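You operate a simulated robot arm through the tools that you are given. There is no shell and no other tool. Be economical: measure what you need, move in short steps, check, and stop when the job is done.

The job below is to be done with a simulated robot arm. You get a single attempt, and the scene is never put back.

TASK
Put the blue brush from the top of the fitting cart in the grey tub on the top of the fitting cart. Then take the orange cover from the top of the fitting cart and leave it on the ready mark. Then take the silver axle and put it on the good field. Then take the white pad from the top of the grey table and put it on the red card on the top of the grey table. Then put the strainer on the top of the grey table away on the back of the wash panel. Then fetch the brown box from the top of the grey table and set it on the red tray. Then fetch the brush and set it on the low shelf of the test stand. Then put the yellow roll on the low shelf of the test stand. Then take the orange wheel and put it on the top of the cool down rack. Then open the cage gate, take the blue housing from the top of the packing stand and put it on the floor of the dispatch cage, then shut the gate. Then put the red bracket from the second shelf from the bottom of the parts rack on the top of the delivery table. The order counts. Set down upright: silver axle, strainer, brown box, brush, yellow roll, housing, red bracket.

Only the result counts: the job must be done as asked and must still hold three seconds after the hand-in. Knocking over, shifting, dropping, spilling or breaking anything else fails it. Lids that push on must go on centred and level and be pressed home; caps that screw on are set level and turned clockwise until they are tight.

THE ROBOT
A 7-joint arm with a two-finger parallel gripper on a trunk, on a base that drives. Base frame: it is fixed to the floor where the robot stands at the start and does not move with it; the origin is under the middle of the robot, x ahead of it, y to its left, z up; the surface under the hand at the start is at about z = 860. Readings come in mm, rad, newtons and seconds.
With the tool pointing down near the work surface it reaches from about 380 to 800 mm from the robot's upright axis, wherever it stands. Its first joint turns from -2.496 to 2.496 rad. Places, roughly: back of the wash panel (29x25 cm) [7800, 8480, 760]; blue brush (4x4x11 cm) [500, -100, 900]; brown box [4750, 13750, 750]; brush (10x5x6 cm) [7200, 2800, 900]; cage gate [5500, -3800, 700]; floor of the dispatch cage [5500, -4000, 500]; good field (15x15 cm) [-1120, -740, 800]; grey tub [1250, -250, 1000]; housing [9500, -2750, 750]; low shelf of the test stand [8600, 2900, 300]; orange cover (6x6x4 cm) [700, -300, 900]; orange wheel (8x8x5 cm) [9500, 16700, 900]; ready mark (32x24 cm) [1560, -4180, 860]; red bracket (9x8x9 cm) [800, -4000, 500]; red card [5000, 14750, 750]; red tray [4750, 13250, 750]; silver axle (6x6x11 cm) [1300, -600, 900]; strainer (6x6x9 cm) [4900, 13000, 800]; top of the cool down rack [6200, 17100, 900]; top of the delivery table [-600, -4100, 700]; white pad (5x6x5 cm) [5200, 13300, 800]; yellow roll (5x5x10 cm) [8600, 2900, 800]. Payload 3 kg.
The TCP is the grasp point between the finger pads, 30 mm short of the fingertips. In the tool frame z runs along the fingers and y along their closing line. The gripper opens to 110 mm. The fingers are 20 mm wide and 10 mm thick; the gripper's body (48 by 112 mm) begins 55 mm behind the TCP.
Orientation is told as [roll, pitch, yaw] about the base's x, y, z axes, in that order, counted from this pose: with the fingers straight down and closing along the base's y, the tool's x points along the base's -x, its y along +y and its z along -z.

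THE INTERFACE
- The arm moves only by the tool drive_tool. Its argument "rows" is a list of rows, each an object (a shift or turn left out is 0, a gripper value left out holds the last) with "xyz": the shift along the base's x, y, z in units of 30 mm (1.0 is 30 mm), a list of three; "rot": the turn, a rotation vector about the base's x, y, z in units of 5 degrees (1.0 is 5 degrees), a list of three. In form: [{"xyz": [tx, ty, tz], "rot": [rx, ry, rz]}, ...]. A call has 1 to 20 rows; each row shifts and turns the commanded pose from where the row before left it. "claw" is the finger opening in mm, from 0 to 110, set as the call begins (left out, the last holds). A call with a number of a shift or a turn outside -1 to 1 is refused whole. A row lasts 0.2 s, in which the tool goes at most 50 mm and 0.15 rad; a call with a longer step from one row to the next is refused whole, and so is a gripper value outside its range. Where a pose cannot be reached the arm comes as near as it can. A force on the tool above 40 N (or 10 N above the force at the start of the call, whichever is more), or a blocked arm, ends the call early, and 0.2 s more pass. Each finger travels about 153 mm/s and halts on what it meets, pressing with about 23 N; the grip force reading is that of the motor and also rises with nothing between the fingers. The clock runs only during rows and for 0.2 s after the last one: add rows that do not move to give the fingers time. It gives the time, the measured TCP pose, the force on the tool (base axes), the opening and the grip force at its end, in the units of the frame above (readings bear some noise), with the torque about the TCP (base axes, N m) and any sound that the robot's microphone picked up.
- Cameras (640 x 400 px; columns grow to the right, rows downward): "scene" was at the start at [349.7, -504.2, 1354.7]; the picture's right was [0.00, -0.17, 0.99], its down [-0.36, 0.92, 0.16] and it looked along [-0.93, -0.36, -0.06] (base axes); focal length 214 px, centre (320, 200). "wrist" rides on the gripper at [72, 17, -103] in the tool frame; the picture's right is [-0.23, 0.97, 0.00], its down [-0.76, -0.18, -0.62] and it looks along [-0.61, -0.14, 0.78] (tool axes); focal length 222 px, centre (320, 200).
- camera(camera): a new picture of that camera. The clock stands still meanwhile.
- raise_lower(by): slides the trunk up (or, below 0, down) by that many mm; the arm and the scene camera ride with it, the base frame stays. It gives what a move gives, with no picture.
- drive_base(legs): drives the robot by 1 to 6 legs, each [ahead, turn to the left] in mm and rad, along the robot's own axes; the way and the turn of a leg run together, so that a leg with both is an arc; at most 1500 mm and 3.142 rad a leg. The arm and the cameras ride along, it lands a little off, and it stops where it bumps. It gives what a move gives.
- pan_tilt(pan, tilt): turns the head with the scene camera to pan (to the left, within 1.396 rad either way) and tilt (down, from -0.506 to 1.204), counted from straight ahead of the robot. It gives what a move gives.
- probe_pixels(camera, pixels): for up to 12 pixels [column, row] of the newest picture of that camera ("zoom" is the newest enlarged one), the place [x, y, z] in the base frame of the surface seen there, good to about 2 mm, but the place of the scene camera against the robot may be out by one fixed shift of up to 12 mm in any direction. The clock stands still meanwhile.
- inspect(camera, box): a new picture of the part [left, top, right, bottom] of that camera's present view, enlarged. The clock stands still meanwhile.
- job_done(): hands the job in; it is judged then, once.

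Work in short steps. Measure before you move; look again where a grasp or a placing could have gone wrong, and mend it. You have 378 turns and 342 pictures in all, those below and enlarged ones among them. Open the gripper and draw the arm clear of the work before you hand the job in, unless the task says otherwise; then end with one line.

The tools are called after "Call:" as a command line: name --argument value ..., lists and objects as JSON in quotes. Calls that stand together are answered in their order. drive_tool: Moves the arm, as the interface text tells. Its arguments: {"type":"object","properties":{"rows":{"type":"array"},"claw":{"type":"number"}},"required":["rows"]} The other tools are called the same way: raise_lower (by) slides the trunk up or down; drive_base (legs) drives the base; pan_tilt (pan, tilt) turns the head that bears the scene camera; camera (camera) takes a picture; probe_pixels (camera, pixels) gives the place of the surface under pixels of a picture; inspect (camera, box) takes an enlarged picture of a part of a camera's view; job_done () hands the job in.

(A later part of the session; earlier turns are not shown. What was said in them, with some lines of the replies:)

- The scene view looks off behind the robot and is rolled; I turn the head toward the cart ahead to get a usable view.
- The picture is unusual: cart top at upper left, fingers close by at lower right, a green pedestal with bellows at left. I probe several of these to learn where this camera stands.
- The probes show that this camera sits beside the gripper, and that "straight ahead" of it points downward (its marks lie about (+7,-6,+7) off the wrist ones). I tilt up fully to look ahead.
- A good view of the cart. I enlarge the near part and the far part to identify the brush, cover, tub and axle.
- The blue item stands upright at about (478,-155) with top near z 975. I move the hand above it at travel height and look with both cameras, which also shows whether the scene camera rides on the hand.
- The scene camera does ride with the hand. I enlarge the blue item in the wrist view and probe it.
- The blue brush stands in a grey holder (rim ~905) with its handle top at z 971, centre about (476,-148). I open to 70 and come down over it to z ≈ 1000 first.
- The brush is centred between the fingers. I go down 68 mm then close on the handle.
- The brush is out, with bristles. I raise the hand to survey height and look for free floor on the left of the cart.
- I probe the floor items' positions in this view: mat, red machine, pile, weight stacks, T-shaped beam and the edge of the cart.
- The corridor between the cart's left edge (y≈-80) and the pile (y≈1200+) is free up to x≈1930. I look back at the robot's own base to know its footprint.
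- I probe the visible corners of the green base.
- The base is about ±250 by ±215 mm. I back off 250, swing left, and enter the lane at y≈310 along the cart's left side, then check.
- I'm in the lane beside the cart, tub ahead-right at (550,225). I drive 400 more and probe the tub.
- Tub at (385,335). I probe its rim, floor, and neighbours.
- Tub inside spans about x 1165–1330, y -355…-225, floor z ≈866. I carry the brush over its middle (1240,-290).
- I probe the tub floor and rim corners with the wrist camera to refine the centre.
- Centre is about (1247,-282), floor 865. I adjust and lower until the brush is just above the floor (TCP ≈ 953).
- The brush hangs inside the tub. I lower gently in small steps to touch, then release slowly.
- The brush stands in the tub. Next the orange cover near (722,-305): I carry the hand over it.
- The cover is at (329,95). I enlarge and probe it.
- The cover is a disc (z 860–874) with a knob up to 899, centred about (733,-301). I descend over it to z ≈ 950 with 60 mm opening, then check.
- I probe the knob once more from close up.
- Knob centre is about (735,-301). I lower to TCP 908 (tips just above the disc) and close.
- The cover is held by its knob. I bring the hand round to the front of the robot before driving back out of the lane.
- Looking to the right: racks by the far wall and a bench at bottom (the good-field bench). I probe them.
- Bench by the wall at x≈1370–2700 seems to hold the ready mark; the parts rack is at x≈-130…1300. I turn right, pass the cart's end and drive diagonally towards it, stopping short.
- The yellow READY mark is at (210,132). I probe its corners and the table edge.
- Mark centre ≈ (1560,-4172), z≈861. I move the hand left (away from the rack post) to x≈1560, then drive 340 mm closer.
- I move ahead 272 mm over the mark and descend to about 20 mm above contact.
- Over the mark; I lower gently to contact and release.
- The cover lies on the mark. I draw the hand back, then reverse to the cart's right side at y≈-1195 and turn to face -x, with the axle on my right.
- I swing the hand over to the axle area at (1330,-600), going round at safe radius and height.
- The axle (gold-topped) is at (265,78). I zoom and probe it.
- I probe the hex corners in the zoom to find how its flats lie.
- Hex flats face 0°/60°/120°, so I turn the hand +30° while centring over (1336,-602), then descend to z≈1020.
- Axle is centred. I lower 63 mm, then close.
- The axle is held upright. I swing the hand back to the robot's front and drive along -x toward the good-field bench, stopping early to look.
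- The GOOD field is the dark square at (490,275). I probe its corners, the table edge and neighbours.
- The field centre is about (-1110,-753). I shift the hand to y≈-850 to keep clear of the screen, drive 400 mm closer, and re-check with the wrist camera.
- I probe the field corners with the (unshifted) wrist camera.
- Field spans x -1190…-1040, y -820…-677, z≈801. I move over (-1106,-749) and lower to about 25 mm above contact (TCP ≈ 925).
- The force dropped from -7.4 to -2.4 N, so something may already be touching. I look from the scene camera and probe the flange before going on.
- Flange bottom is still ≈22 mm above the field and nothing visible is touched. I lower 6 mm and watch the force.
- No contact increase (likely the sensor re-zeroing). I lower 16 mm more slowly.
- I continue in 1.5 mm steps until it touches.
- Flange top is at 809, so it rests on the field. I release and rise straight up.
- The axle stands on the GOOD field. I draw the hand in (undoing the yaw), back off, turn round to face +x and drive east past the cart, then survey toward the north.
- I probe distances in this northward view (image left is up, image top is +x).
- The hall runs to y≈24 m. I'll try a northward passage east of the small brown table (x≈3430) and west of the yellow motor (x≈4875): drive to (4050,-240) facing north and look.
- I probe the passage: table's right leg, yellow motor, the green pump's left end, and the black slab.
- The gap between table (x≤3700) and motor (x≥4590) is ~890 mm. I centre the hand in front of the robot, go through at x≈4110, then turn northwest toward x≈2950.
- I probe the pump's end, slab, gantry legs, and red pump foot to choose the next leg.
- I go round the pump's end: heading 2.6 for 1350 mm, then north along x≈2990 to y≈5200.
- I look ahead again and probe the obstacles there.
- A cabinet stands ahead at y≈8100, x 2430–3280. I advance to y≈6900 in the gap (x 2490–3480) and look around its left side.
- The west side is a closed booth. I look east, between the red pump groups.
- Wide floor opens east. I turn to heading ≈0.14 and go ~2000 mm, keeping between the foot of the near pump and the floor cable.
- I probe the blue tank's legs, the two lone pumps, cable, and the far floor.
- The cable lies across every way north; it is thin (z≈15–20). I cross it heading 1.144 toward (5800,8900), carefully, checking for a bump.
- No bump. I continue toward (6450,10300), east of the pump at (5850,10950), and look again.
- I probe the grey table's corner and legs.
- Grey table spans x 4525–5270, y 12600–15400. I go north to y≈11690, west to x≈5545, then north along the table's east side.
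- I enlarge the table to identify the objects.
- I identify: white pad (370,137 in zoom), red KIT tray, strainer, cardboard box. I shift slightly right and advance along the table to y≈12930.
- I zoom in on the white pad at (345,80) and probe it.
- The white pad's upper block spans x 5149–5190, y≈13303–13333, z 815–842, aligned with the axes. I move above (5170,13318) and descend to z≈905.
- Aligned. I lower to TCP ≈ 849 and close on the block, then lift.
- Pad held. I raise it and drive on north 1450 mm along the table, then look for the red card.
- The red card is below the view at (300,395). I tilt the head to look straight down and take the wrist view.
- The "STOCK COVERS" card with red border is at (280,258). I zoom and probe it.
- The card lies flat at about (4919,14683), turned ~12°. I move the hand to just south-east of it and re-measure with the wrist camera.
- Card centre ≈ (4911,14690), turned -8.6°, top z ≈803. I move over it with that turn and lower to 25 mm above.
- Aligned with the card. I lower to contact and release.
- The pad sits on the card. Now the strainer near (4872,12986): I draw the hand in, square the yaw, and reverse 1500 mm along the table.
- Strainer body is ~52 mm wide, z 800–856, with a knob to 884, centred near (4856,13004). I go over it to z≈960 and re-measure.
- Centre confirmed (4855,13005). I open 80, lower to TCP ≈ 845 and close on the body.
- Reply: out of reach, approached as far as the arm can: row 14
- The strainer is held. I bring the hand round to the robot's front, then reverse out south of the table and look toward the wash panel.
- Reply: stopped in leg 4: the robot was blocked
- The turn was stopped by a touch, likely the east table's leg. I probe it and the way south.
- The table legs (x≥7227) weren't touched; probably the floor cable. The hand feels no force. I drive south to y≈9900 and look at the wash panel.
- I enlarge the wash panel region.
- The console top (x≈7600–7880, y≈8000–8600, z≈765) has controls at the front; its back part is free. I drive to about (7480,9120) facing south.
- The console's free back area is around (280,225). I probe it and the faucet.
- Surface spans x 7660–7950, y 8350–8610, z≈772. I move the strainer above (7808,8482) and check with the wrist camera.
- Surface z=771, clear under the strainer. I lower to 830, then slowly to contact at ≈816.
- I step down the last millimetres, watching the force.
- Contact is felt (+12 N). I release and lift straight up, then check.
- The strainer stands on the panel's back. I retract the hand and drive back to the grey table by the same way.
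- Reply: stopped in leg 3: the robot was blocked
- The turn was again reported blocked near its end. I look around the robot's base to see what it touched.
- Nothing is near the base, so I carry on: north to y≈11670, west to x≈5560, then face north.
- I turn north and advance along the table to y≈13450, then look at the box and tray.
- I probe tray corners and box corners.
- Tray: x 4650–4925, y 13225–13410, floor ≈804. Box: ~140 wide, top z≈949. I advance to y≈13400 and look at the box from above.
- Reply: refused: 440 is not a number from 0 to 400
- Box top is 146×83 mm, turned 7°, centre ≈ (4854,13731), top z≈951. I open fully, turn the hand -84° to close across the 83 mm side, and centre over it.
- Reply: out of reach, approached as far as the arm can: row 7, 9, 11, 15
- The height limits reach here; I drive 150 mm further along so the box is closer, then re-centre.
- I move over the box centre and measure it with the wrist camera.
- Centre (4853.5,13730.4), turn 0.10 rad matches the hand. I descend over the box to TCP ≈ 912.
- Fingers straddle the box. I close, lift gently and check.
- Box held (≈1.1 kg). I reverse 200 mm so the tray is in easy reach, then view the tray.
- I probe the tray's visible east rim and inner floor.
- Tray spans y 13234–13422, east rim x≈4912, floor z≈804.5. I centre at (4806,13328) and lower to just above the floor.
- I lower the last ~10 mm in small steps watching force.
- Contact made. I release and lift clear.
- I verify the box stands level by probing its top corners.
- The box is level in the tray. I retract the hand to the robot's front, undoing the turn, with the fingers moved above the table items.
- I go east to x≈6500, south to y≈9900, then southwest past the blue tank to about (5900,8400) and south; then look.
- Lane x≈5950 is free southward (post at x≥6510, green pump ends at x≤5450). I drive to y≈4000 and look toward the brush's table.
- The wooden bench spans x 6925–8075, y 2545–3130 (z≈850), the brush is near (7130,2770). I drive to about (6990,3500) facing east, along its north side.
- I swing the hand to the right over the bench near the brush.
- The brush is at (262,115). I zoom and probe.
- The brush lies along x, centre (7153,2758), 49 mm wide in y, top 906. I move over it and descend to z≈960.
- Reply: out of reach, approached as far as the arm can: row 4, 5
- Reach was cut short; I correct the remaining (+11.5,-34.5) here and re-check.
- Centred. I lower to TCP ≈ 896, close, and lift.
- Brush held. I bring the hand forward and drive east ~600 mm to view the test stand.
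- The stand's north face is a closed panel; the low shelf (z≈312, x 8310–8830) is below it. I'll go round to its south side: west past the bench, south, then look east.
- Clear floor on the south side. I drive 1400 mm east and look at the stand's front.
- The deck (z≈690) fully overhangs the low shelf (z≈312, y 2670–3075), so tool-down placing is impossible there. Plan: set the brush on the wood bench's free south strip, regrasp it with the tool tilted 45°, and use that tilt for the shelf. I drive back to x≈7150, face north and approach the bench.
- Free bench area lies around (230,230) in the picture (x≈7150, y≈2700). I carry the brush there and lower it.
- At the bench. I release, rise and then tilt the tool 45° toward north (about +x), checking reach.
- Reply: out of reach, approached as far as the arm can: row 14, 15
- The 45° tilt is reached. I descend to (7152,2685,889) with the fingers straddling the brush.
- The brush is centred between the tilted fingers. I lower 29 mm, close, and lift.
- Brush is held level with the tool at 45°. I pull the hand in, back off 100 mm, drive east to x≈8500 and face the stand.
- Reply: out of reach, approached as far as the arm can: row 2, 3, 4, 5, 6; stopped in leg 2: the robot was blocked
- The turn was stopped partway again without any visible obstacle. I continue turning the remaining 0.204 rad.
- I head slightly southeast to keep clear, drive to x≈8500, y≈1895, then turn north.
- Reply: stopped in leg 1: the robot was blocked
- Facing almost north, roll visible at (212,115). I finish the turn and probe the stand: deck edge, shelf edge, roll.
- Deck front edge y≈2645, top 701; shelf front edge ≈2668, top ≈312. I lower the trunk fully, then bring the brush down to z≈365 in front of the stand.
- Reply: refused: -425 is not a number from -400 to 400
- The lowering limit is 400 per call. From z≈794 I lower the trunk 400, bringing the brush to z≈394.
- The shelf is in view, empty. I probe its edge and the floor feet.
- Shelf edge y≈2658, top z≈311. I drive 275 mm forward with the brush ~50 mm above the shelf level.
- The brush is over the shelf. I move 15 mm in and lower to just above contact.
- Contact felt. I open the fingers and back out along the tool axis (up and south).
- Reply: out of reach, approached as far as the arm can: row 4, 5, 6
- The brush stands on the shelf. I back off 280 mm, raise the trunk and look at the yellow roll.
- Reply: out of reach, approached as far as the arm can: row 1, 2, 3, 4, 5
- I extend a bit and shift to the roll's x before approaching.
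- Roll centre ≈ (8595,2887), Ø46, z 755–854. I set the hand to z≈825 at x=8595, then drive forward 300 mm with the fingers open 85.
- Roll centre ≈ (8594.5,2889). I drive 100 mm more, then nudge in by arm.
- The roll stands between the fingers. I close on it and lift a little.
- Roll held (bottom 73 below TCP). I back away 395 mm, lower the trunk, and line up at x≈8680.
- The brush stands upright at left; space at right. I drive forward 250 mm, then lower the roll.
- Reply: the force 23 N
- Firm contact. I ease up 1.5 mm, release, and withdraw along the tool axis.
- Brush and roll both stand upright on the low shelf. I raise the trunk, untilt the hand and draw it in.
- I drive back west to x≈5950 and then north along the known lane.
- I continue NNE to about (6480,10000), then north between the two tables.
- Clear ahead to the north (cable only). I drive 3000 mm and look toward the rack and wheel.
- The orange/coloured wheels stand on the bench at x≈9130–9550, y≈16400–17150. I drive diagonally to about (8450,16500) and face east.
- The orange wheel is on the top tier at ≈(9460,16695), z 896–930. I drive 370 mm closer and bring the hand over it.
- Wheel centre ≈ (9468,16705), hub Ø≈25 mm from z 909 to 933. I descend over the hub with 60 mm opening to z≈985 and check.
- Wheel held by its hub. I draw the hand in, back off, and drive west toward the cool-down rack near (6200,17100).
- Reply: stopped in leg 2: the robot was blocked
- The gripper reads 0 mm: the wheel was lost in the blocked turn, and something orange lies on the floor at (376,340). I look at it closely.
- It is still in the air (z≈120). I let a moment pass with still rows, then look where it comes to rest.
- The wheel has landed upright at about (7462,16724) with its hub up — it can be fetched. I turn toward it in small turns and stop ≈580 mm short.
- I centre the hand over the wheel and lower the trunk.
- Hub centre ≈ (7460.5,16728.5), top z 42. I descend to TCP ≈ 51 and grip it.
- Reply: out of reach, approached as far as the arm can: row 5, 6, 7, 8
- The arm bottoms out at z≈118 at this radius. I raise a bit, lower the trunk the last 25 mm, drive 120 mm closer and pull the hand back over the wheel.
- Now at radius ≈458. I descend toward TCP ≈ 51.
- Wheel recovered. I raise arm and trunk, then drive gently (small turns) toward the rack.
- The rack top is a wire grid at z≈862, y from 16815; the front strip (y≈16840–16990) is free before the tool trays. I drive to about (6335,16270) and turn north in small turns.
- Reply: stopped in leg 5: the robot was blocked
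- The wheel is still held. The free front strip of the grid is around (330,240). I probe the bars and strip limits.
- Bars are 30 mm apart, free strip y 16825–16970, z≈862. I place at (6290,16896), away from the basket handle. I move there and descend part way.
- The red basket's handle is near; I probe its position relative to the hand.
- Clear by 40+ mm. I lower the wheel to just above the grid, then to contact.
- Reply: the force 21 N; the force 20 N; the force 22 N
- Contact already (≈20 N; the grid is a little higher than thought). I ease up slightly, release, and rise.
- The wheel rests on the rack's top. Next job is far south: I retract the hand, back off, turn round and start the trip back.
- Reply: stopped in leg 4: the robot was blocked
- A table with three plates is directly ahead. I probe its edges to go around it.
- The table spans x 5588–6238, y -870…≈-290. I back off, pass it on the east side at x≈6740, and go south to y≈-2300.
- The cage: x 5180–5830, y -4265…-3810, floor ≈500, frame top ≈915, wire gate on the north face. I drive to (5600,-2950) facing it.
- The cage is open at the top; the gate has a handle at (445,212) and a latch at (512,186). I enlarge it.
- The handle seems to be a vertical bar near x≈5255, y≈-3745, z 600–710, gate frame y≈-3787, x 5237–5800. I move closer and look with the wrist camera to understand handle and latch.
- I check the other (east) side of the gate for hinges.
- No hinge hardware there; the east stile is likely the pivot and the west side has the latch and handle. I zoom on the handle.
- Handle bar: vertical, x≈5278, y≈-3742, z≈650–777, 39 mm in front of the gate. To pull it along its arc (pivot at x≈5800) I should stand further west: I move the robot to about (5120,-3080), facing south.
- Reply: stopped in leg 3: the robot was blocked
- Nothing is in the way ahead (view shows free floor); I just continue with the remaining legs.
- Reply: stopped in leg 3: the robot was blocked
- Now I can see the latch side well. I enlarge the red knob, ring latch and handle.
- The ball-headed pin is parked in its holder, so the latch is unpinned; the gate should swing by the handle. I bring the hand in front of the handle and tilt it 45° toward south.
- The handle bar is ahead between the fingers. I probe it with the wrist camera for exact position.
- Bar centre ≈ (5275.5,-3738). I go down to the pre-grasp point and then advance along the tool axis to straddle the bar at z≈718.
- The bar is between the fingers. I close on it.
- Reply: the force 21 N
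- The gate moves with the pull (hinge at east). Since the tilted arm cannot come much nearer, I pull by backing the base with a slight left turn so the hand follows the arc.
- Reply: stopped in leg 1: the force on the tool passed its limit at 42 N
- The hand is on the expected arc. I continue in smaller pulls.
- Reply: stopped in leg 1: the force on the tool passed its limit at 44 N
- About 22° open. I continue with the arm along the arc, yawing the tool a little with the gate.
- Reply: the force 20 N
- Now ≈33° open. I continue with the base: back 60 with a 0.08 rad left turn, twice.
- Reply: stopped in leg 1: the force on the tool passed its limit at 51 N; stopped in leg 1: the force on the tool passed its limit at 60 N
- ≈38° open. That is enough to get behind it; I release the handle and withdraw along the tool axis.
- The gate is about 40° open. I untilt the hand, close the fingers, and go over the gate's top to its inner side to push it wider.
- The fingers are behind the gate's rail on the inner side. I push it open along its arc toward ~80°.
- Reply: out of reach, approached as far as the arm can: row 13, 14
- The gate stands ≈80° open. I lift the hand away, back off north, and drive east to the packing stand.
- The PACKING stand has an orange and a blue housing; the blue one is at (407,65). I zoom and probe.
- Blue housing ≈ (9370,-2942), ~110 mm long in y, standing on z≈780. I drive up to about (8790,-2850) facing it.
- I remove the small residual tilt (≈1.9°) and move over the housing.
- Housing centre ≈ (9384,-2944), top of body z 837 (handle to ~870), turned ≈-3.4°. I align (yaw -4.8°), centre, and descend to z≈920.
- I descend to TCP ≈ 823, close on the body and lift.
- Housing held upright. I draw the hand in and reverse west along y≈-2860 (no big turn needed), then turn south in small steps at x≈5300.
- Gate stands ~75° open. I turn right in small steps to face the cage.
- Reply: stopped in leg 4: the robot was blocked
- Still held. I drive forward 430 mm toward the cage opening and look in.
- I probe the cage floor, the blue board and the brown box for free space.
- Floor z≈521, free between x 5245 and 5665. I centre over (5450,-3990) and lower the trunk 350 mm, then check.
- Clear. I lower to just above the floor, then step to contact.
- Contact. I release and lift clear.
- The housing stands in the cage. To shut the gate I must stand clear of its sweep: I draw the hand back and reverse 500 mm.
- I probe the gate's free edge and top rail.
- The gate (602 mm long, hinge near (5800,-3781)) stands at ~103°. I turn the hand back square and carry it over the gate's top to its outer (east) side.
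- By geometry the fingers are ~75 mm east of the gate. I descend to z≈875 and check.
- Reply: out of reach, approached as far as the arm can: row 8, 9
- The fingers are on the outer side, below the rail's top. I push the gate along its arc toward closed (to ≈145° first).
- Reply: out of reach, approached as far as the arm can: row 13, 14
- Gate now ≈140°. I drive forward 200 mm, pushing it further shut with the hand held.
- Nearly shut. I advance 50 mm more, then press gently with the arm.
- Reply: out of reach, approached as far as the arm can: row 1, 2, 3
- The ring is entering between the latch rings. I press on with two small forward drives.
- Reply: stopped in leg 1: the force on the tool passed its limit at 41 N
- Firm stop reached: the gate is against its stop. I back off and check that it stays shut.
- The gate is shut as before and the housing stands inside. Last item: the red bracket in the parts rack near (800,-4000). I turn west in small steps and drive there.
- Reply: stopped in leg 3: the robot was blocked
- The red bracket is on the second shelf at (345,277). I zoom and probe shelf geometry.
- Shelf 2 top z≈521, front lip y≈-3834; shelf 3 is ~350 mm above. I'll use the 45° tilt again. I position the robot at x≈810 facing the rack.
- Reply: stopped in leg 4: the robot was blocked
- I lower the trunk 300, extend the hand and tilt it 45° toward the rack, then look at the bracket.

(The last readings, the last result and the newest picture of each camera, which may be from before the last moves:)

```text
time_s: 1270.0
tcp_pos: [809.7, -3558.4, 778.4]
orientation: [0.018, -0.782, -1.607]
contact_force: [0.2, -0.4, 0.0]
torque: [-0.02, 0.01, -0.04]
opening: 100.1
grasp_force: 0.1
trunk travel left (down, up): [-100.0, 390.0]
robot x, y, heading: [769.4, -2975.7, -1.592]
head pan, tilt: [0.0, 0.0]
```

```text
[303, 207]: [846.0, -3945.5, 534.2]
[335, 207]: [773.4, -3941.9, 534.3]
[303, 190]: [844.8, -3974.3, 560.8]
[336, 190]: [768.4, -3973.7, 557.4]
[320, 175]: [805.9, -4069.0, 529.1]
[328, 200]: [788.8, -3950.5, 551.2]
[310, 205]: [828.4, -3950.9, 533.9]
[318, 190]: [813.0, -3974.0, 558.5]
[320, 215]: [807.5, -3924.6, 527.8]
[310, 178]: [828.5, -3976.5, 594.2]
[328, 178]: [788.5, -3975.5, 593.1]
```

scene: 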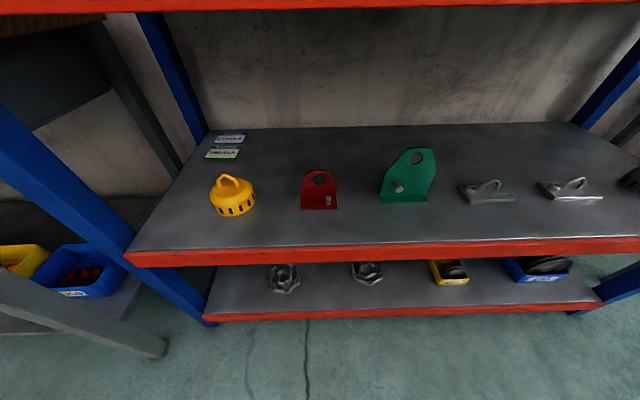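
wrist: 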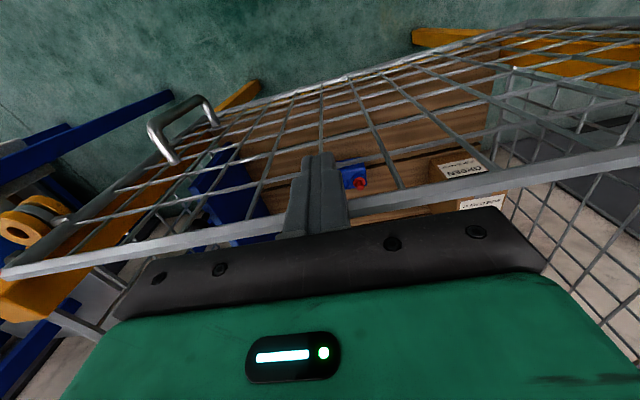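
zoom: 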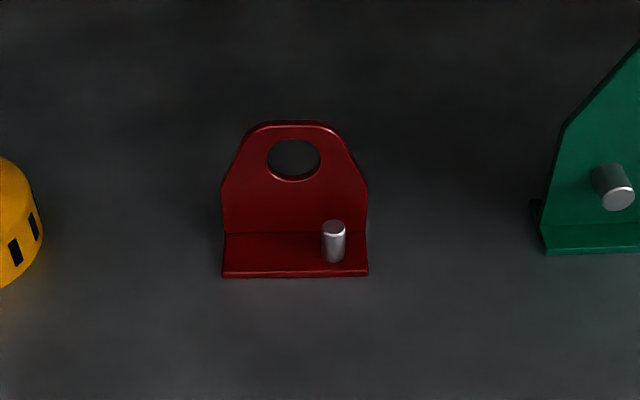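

The bracket (L-shape, 80 mm wide in x, lug at y≈-3968, z to ~605) suits a tilted grip across x. I lower to z≈600 at x=801 and drive 350 mm in, fingers open 100.

Call:
drive_tool --rows '[{"xyz": [-0.27, 0, -0.95]}, {"xyz": [0, 0, -0.95]}, {"xyz": [0, 0, -0.95]}, {"xyz": [0, 0, -0.95]}, {"xyz": [0, 0, -0.95]}, {"xyz": [0, 0, -0.95]}, {"xyz": [0, 0, -0.2]}, {}]'

Call:
drive_base --legs '[[300, 0.02]]'

Call:
pan_tilt --pan 0 --tilt 0.2

Call:
camera --camera "scene"

Call:
camera --camera "wrist"

```text
time_s: 1271.8
tcp_pos: [801.7, -3558.7, 601.4]
orientation: [0.019, -0.781, -1.605]
contact_force: [-0.3, -0.7, 0.7]
torque: [0.01, -0.06, 0.02]
opening: 100.0
grasp_force: 0.0
trunk travel left (down, up): [-100.0, 390.0]
robot x, y, heading: [764.6, -2978.4, -1.595]
head pan, tilt: [0.0, 0.0]
```

```text
time_s: 1273.9
tcp_pos: [807.4, -3860.0, 600.3]
orientation: [0.018, -0.78, -1.586]
contact_force: [0.0, 0.0, 0.3]
torque: [0.02, 0.02, 0.02]
opening: 100.0
grasp_force: 0.0
trunk travel left (down, up): [-100.0, 390.0]
robot x, y, heading: [760.2, -3283.6, -1.579]
head pan, tilt: [0.0, 0.0]
```

```text
time_s: 1274.6
tcp_pos: [807.5, -3861.2, 602.3]
orientation: [0.016, -0.779, -1.587]
contact_force: [0.8, 0.0, -1.0]
torque: [-0.02, -0.02, 0.02]
opening: 100.1
grasp_force: 0.0
trunk travel left (down, up): [-100.0, 390.0]
robot x, y, heading: [761.8, -3284.2, -1.579]
head pan, tilt: [0.0, 0.201]
```

```text
101 pictures are left
```

scene: 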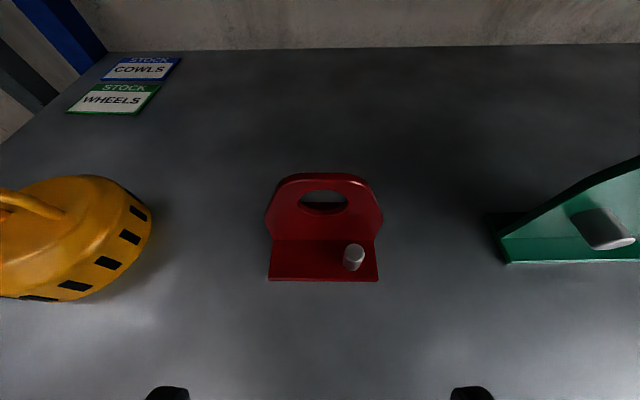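

```text
100 pictures are left
```

wrist: 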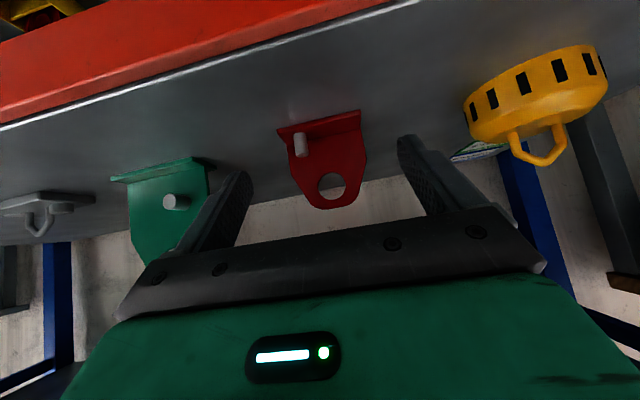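

Call:
probe_pixels --camera "wrist" --pixels '[[280, 133], [357, 115], [292, 165], [364, 150], [330, 150], [208, 165], [205, 200], [475, 130], [320, 205]]'

Call:
probe_pixels --camera "scene" --pixels '[[271, 260], [376, 260], [268, 220], [381, 220], [505, 258], [490, 220], [150, 225], [325, 240]]'

```text
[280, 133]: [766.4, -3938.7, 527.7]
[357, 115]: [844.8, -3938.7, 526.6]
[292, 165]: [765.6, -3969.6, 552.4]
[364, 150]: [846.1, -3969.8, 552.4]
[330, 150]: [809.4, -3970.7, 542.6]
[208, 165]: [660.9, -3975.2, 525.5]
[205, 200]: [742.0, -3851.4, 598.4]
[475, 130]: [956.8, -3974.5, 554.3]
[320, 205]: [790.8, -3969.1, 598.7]
```

```text
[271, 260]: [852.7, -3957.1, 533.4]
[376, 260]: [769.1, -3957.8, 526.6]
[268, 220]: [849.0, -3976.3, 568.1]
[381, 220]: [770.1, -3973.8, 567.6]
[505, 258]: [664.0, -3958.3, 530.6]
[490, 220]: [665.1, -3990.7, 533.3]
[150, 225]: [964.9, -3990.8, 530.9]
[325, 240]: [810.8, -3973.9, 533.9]
```

Bracket x 765–846, lug face y≈-3970; neighbours are clear. I drive 70 mm further, then move to (805.5,-3964,556).

Call:
drive_base --legs '[[70, 0]]'

Call:
drive_tool --rows '[{"xyz": [-0.06, -0.55, -0.4]}, {"xyz": [0, -0.5, -0.5]}, {"xyz": [0, 0, -0.5]}, {}]'

Call:
camera --camera "wrist"

Call:
camera --camera "scene"

```text
time_s: 1275.6
tcp_pos: [806.9, -3931.8, 602.1]
orientation: [0.018, -0.781, -1.586]
contact_force: [0.3, 0.1, -0.4]
torque: [0.02, -0.04, -0.02]
opening: 100.3
grasp_force: 0.2
trunk travel left (down, up): [-100.0, 390.0]
robot x, y, heading: [759.2, -3351.6, -1.572]
head pan, tilt: [0.0, 0.201]
```

```text
time_s: 1276.6
tcp_pos: [805.6, -3962.6, 560.9]
orientation: [0.018, -0.779, -1.586]
contact_force: [0.3, -0.1, -0.5]
torque: [-0.03, -0.01, 0.02]
opening: 100.1
grasp_force: 0.1
trunk travel left (down, up): [-100.0, 390.0]
robot x, y, heading: [757.8, -3351.6, -1.575]
head pan, tilt: [0.0, 0.201]
```

```text
99 pictures are left
```

wrist: 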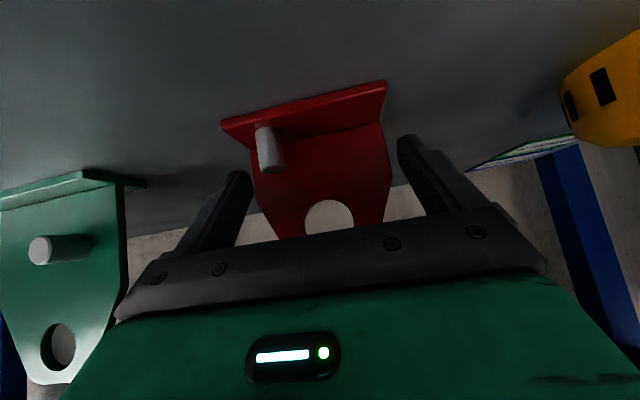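

```text
98 pictures are left
```

scene: 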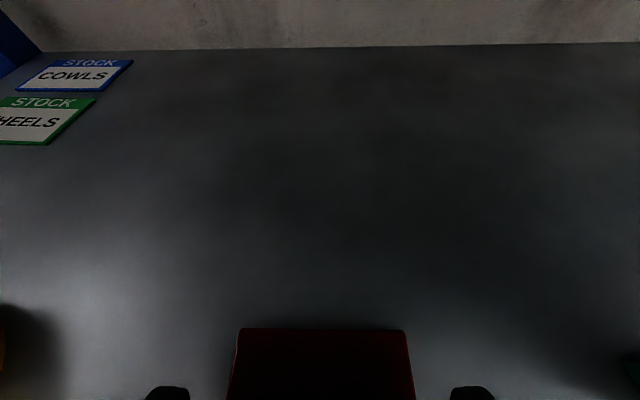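

The fingers straddle the bracket. I lower 4 mm, close and lift slightly.

Call:
drive_tool --rows '[{"xyz": [0, -0.04, -0.13]}, {}]'

Call:
drive_tool --rows '[{}, {}, {}, {}]' --claw 0

Call:
drive_tool --rows '[{"xyz": [0, 0, 0.2]}, {"xyz": [0, 0, 0.4]}, {"xyz": [0, 0, 0.6]}, {}]'

Call:
camera --camera "wrist"

```text
time_s: 1277.2
tcp_pos: [804.7, -3963.5, 556.9]
orientation: [0.019, -0.78, -1.586]
contact_force: [-0.1, 0.8, -0.2]
torque: [0.0, 0.0, -0.02]
opening: 100.1
grasp_force: 0.0
trunk travel left (down, up): [-100.0, 390.0]
robot x, y, heading: [756.8, -3351.7, -1.577]
head pan, tilt: [0.0, 0.201]
```

```text
time_s: 1278.2
tcp_pos: [805.6, -3964.4, 556.5]
orientation: [0.018, -0.781, -1.587]
contact_force: [1.3, -0.7, 0.7]
torque: [-0.01, 0.18, -0.02]
opening: 84.2
grasp_force: 23.0
trunk travel left (down, up): [-100.0, 390.0]
robot x, y, heading: [756.0, -3357.7, -1.572]
head pan, tilt: [0.0, 0.201]
```

```text
time_s: 1279.2
tcp_pos: [805.9, -3962.9, 592.1]
orientation: [0.019, -0.779, -1.587]
contact_force: [-0.6, -0.4, -5.8]
torque: [0.0, 0.01, -0.02]
opening: 83.7
grasp_force: 23.0
trunk travel left (down, up): [-100.0, 390.0]
robot x, y, heading: [759.4, -3353.3, -1.578]
head pan, tilt: [0.0, 0.201]
```

```text
97 pictures are left
```

wrist: 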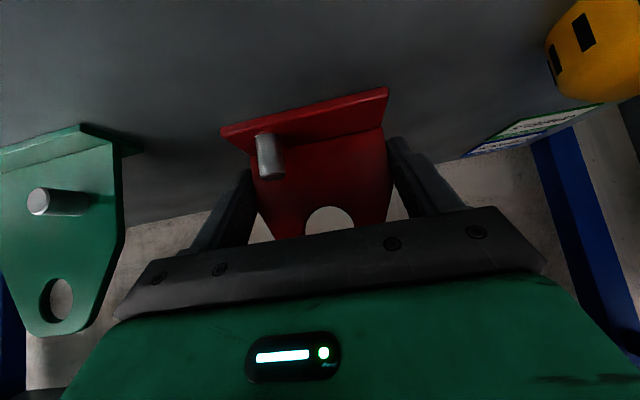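

Bracket held. I back straight out 420 mm, raise the trunk, and go west toward the delivery table in small turns.

Call:
drive_base --legs '[[-420, 0]]'

Call:
raise_lower --by 300

Call:
drive_base --legs '[[0, -0.3], [0, -0.3], [0, -0.3]]'

Call:
drive_base --legs '[[0, -0.3], [0, -0.3]]'

Call:
camera --camera "wrist"

```text
time_s: 1281.8
tcp_pos: [806.8, -3545.3, 592.4]
orientation: [0.018, -0.78, -1.589]
contact_force: [-0.5, -1.0, -5.9]
torque: [0.05, -0.03, 0.01]
opening: 83.9
grasp_force: 23.1
trunk travel left (down, up): [-100.0, 390.0]
robot x, y, heading: [759.3, -2932.5, -1.576]
head pan, tilt: [0.0, 0.201]
```

```text
time_s: 1284.8
tcp_pos: [807.1, -3544.9, 891.8]
orientation: [0.017, -0.78, -1.589]
contact_force: [-0.6, 0.7, -5.1]
torque: [0.04, -0.02, -0.02]
opening: 84.0
grasp_force: 22.6
trunk travel left (down, up): [-400.0, 90.0]
robot x, y, heading: [764.7, -2936.0, -1.582]
head pan, tilt: [0.0, 0.201]
```

```text
time_s: 1288.2
tcp_pos: [311.0, -3351.5, 892.5]
orientation: [0.02, -0.78, -2.488]
contact_force: [-0.7, 1.7, -5.6]
torque: [0.03, -0.01, 0.0]
opening: 84.2
grasp_force: 23.0
trunk travel left (down, up): [-400.0, 90.0]
robot x, y, heading: [785.9, -2968.8, -2.474]
head pan, tilt: [0.0, 0.201]
```

```text
time_s: 1290.5
tcp_pos: [176.1, -3014.9, 892.5]
orientation: [0.018, -0.779, -3.088]
contact_force: [-0.6, 0.0, -5.4]
torque: [0.0, 0.01, 0.01]
opening: 83.7
grasp_force: 22.9
trunk travel left (down, up): [-400.0, 90.0]
robot x, y, heading: [782.7, -2995.5, -3.074]
head pan, tilt: [0.0, 0.201]
```

```text
96 pictures are left
```

wrist: 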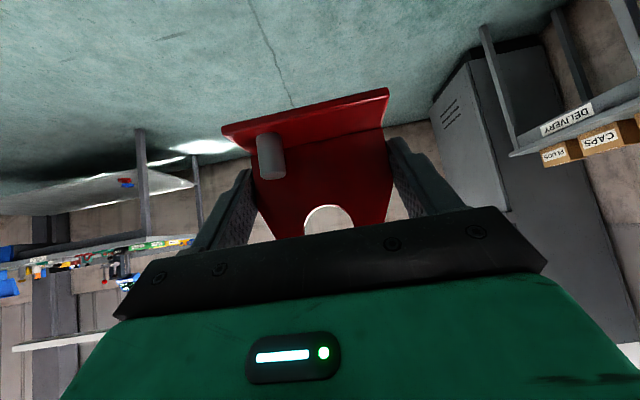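

Held. I drive 1340 mm west, then turn south in small steps.

Call:
drive_base --legs '[[670, 0], [670, 0]]'

Call:
drive_base --legs '[[0, 0.3], [0, 0.3], [0, 0.3]]'

Call:
drive_base --legs '[[0, 0.3], [0, 0.3]]'

Call:
camera --camera "wrist"

Call:
pan_tilt --pan 0 --tilt 0

Call:
camera --camera "scene"

```text
time_s: 1297.5
tcp_pos: [-1152.5, -3119.9, 893.8]
orientation: [0.019, -0.779, -3.078]
contact_force: [-0.1, 0.9, -5.9]
torque: [-0.01, -0.02, -0.01]
opening: 84.0
grasp_force: 22.8
trunk travel left (down, up): [-400.0, 90.0]
robot x, y, heading: [-541.5, -3097.3, -3.064]
head pan, tilt: [0.0, 0.201]
```

```text
time_s: 1300.9
tcp_pos: [-902.1, -3591.6, 893.8]
orientation: [0.018, -0.779, -2.174]
contact_force: [0.4, 0.1, -4.1]
torque: [0.05, -0.02, 0.02]
opening: 83.8
grasp_force: 22.9
trunk travel left (down, up): [-400.0, 90.0]
robot x, y, heading: [-576.8, -3074.4, -2.161]
head pan, tilt: [0.0, 0.201]
```

```text
time_s: 1303.3
tcp_pos: [-553.4, -3683.7, 893.9]
orientation: [0.019, -0.777, -1.574]
contact_force: [0.0, 0.2, -5.3]
torque: [0.06, 0.01, -0.01]
opening: 83.8
grasp_force: 23.1
trunk travel left (down, up): [-400.0, 90.0]
robot x, y, heading: [-606.7, -3072.3, -1.57]
head pan, tilt: [0.0, 0.201]
```

```text
95 pictures are left
```

wrist: 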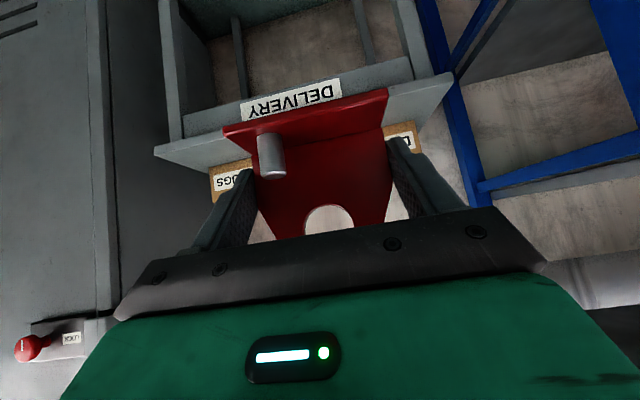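

```text
time_s: 1304.0
tcp_pos: [-554.7, -3683.1, 893.9]
orientation: [0.02, -0.777, -1.576]
contact_force: [-0.3, 0.5, -4.7]
torque: [0.06, -0.01, 0.01]
opening: 84.1
grasp_force: 23.0
trunk travel left (down, up): [-400.0, 90.0]
robot x, y, heading: [-609.6, -3076.1, -1.566]
head pan, tilt: [0.0, 0.0]
```

```text
94 pictures are left
```

scene: 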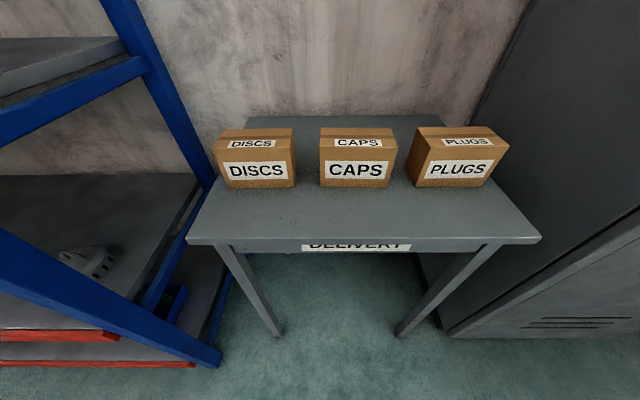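

The delivery table has three boxes at the back and a free front strip. I probe it.

Call:
probe_pixels --camera "scene" --pixels '[[190, 240], [538, 238], [360, 215], [350, 195], [355, 186], [260, 187], [455, 187], [360, 236], [300, 200], [310, 235]]'

```text
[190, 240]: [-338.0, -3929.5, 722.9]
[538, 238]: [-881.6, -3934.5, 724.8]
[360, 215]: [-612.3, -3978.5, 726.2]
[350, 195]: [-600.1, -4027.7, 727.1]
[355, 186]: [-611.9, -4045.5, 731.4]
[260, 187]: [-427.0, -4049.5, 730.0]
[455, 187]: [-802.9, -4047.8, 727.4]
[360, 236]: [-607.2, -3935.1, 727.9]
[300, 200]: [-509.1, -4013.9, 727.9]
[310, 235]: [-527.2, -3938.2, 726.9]
```

Table top z≈720, front edge y≈-3925, boxes start at y≈-4042. I place the bracket centred at y≈-3975: drive 275 mm forward, shift to x≈-610.

Call:
drive_base --legs '[[275, 0]]'

Call:
drive_tool --rows '[{"xyz": [-0.6, 0, 0]}, {"xyz": [-0.6, 0, 0]}, {"xyz": [-0.6, 0, 0]}, {"xyz": [0, 0, -0.8]}, {"xyz": [0, 0, -0.8]}, {}]'

Call:
camera --camera "wrist"

Call:
camera --camera "scene"

```text
time_s: 1306.0
tcp_pos: [-551.4, -3958.3, 894.0]
orientation: [0.02, -0.778, -1.575]
contact_force: [0.3, -0.1, -4.9]
torque: [0.02, 0.0, 0.0]
opening: 84.2
grasp_force: 23.1
trunk travel left (down, up): [-400.0, 90.0]
robot x, y, heading: [-607.5, -3347.0, -1.562]
head pan, tilt: [0.0, 0.0]
```

```text
time_s: 1307.4
tcp_pos: [-604.4, -3957.9, 846.9]
orientation: [0.02, -0.778, -1.575]
contact_force: [-0.3, -0.7, -5.1]
torque: [0.03, -0.03, -0.01]
opening: 83.9
grasp_force: 23.4
trunk travel left (down, up): [-400.0, 90.0]
robot x, y, heading: [-608.0, -3348.6, -1.564]
head pan, tilt: [0.0, 0.0]
```

```text
93 pictures are left
```

wrist: 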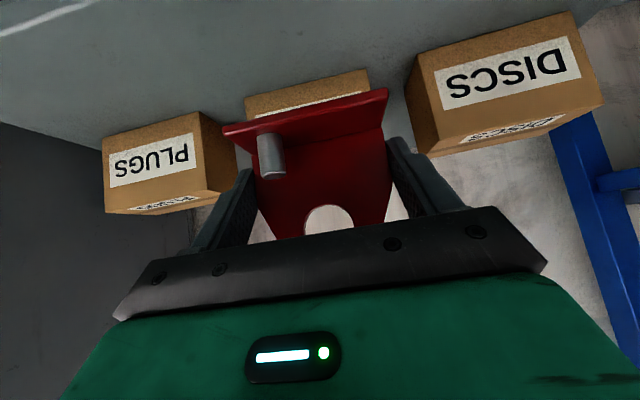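

```text
92 pictures are left
```

scene: 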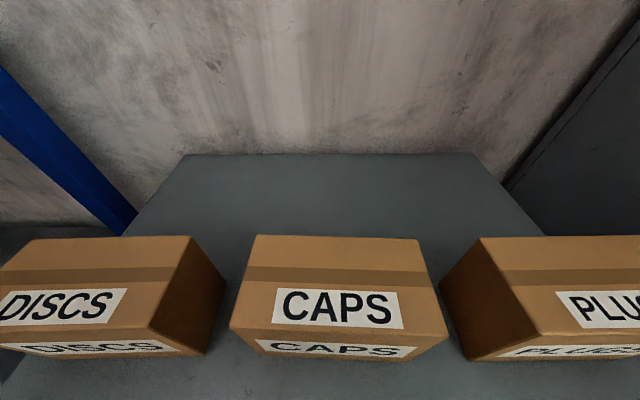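

Call:
drive_tool --rows '[{"xyz": [-0.1, -0.17, -0.8]}, {"xyz": [0, 0, -0.8]}, {"xyz": [0, 0, -0.7]}, {}]'

Call:
camera --camera "wrist"

Call:
probe_pixels --camera "wrist" --pixels '[[225, 130], [386, 95], [305, 112], [310, 85], [290, 140], [200, 90], [330, 60]]'

```text
time_s: 1308.4
tcp_pos: [-607.2, -3965.3, 777.9]
orientation: [0.021, -0.778, -1.574]
contact_force: [0.1, 0.2, -6.0]
torque: [0.01, -0.01, -0.03]
opening: 84.1
grasp_force: 22.8
trunk travel left (down, up): [-400.0, 90.0]
robot x, y, heading: [-606.0, -3351.8, -1.563]
head pan, tilt: [0.0, 0.0]
```

```text
91 pictures are left
```

wrist: 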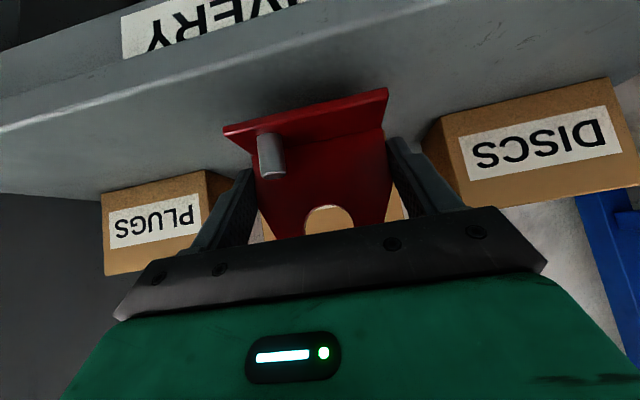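

```text
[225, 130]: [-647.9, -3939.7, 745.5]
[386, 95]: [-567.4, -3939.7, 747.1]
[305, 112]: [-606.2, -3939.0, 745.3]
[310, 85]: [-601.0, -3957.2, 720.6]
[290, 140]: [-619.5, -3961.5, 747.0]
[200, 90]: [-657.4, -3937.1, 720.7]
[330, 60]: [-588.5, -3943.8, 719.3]
```

Base front at y≈-3939.5 (inside the edge), 22 mm above the table. I lower to contact in steps.

Call:
drive_tool --rows '[{"xyz": [0, 0, -0.3]}, {"xyz": [0, 0, -0.25]}, {}]'

Call:
drive_tool --rows '[{"xyz": [0, 0, -0.08]}, {}]'

Call:
drive_tool --rows '[{"xyz": [0, 0, -0.06]}, {}]'

Call:
drive_tool --rows '[{"xyz": [0, 0, -0.05]}, {}]'

```text
time_s: 1309.2
tcp_pos: [-607.9, -3964.7, 761.6]
orientation: [0.019, -0.776, -1.575]
contact_force: [-0.3, -0.3, -6.3]
torque: [0.06, -0.02, 0.01]
opening: 83.6
grasp_force: 22.8
trunk travel left (down, up): [-400.0, 90.0]
robot x, y, heading: [-608.4, -3350.8, -1.57]
head pan, tilt: [0.0, 0.0]
```

```text
time_s: 1309.8
tcp_pos: [-608.5, -3964.4, 759.8]
orientation: [0.019, -0.778, -1.576]
contact_force: [0.4, -1.0, -6.3]
torque: [0.07, 0.0, -0.01]
opening: 83.8
grasp_force: 23.2
trunk travel left (down, up): [-400.0, 90.0]
robot x, y, heading: [-606.4, -3351.6, -1.565]
head pan, tilt: [0.0, 0.0]
```

```text
time_s: 1310.4
tcp_pos: [-608.4, -3963.7, 758.1]
orientation: [0.019, -0.782, -1.574]
contact_force: [0.9, 0.8, 1.5]
torque: [-0.26, 0.32, -0.01]
opening: 83.9
grasp_force: 22.9
trunk travel left (down, up): [-400.0, 90.0]
robot x, y, heading: [-606.3, -3350.3, -1.564]
head pan, tilt: [0.0, 0.0]
```

```text
time_s: 1311.0
tcp_pos: [-607.6, -3964.2, 757.9]
orientation: [0.018, -0.783, -1.573]
contact_force: [2.5, -0.1, 14.4]
torque: [-0.14, 0.76, -0.05]
opening: 84.1
grasp_force: 22.7
trunk travel left (down, up): [-400.0, 90.0]
robot x, y, heading: [-610.2, -3352.2, -1.56]
head pan, tilt: [0.0, 0.0]
```

Contact. I release and withdraw along the tool axis, then back away and check.

Call:
drive_tool --rows '[{}, {}]' --claw 104

Call:
drive_tool --rows '[{"xyz": [0, 0.5, 0.5]}, {"xyz": [0, 0.6, 0.6]}, {"xyz": [0, 0.6, 0.6]}, {"xyz": [0, 0.6, 0.6]}]'

Call:
drive_base --legs '[[-300, 0]]'

Call:
camera --camera "scene"

```text
time_s: 1311.6
tcp_pos: [-608.8, -3963.2, 755.8]
orientation: [0.02, -0.778, -1.575]
contact_force: [0.0, -0.9, -0.6]
torque: [0.0, -0.03, 0.0]
opening: 104.0
grasp_force: 0.2
trunk travel left (down, up): [-400.0, 90.0]
robot x, y, heading: [-605.1, -3349.0, -1.562]
head pan, tilt: [0.0, 0.0]
```

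```text
time_s: 1312.6
tcp_pos: [-608.6, -3893.9, 826.1]
orientation: [0.019, -0.781, -1.574]
contact_force: [0.4, 0.0, -0.2]
torque: [0.01, 0.0, -0.02]
opening: 104.0
grasp_force: 0.1
trunk travel left (down, up): [-400.0, 90.0]
robot x, y, heading: [-603.0, -3348.4, -1.559]
head pan, tilt: [0.0, 0.0]
```

```text
time_s: 1314.6
tcp_pos: [-611.9, -3593.6, 825.1]
orientation: [0.019, -0.778, -1.576]
contact_force: [-0.4, 0.5, -0.4]
torque: [0.01, 0.01, -0.02]
opening: 103.8
grasp_force: 0.0
trunk travel left (down, up): [-400.0, 90.0]
robot x, y, heading: [-607.8, -3049.2, -1.565]
head pan, tilt: [0.0, 0.0]
```

```text
90 pictures are left
```

scene: 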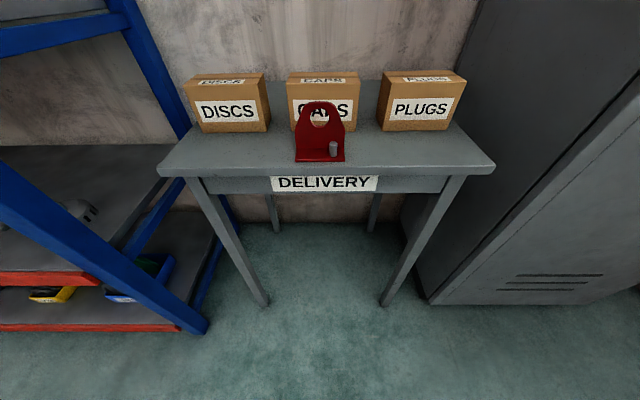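

The red bracket stands upright on the delivery table and the hand is clear with the gripper open. Every item is in place, so I hand the job in.

Call:
job_done

```text
The job is handed in.
```

I completed all eleven moves in the order asked and handed the job in; the judged result has not come back. The orange wheel slipped from the gripper in a turn and fell to the floor, landed upright, and I picked it up and set it on the cool down rack.
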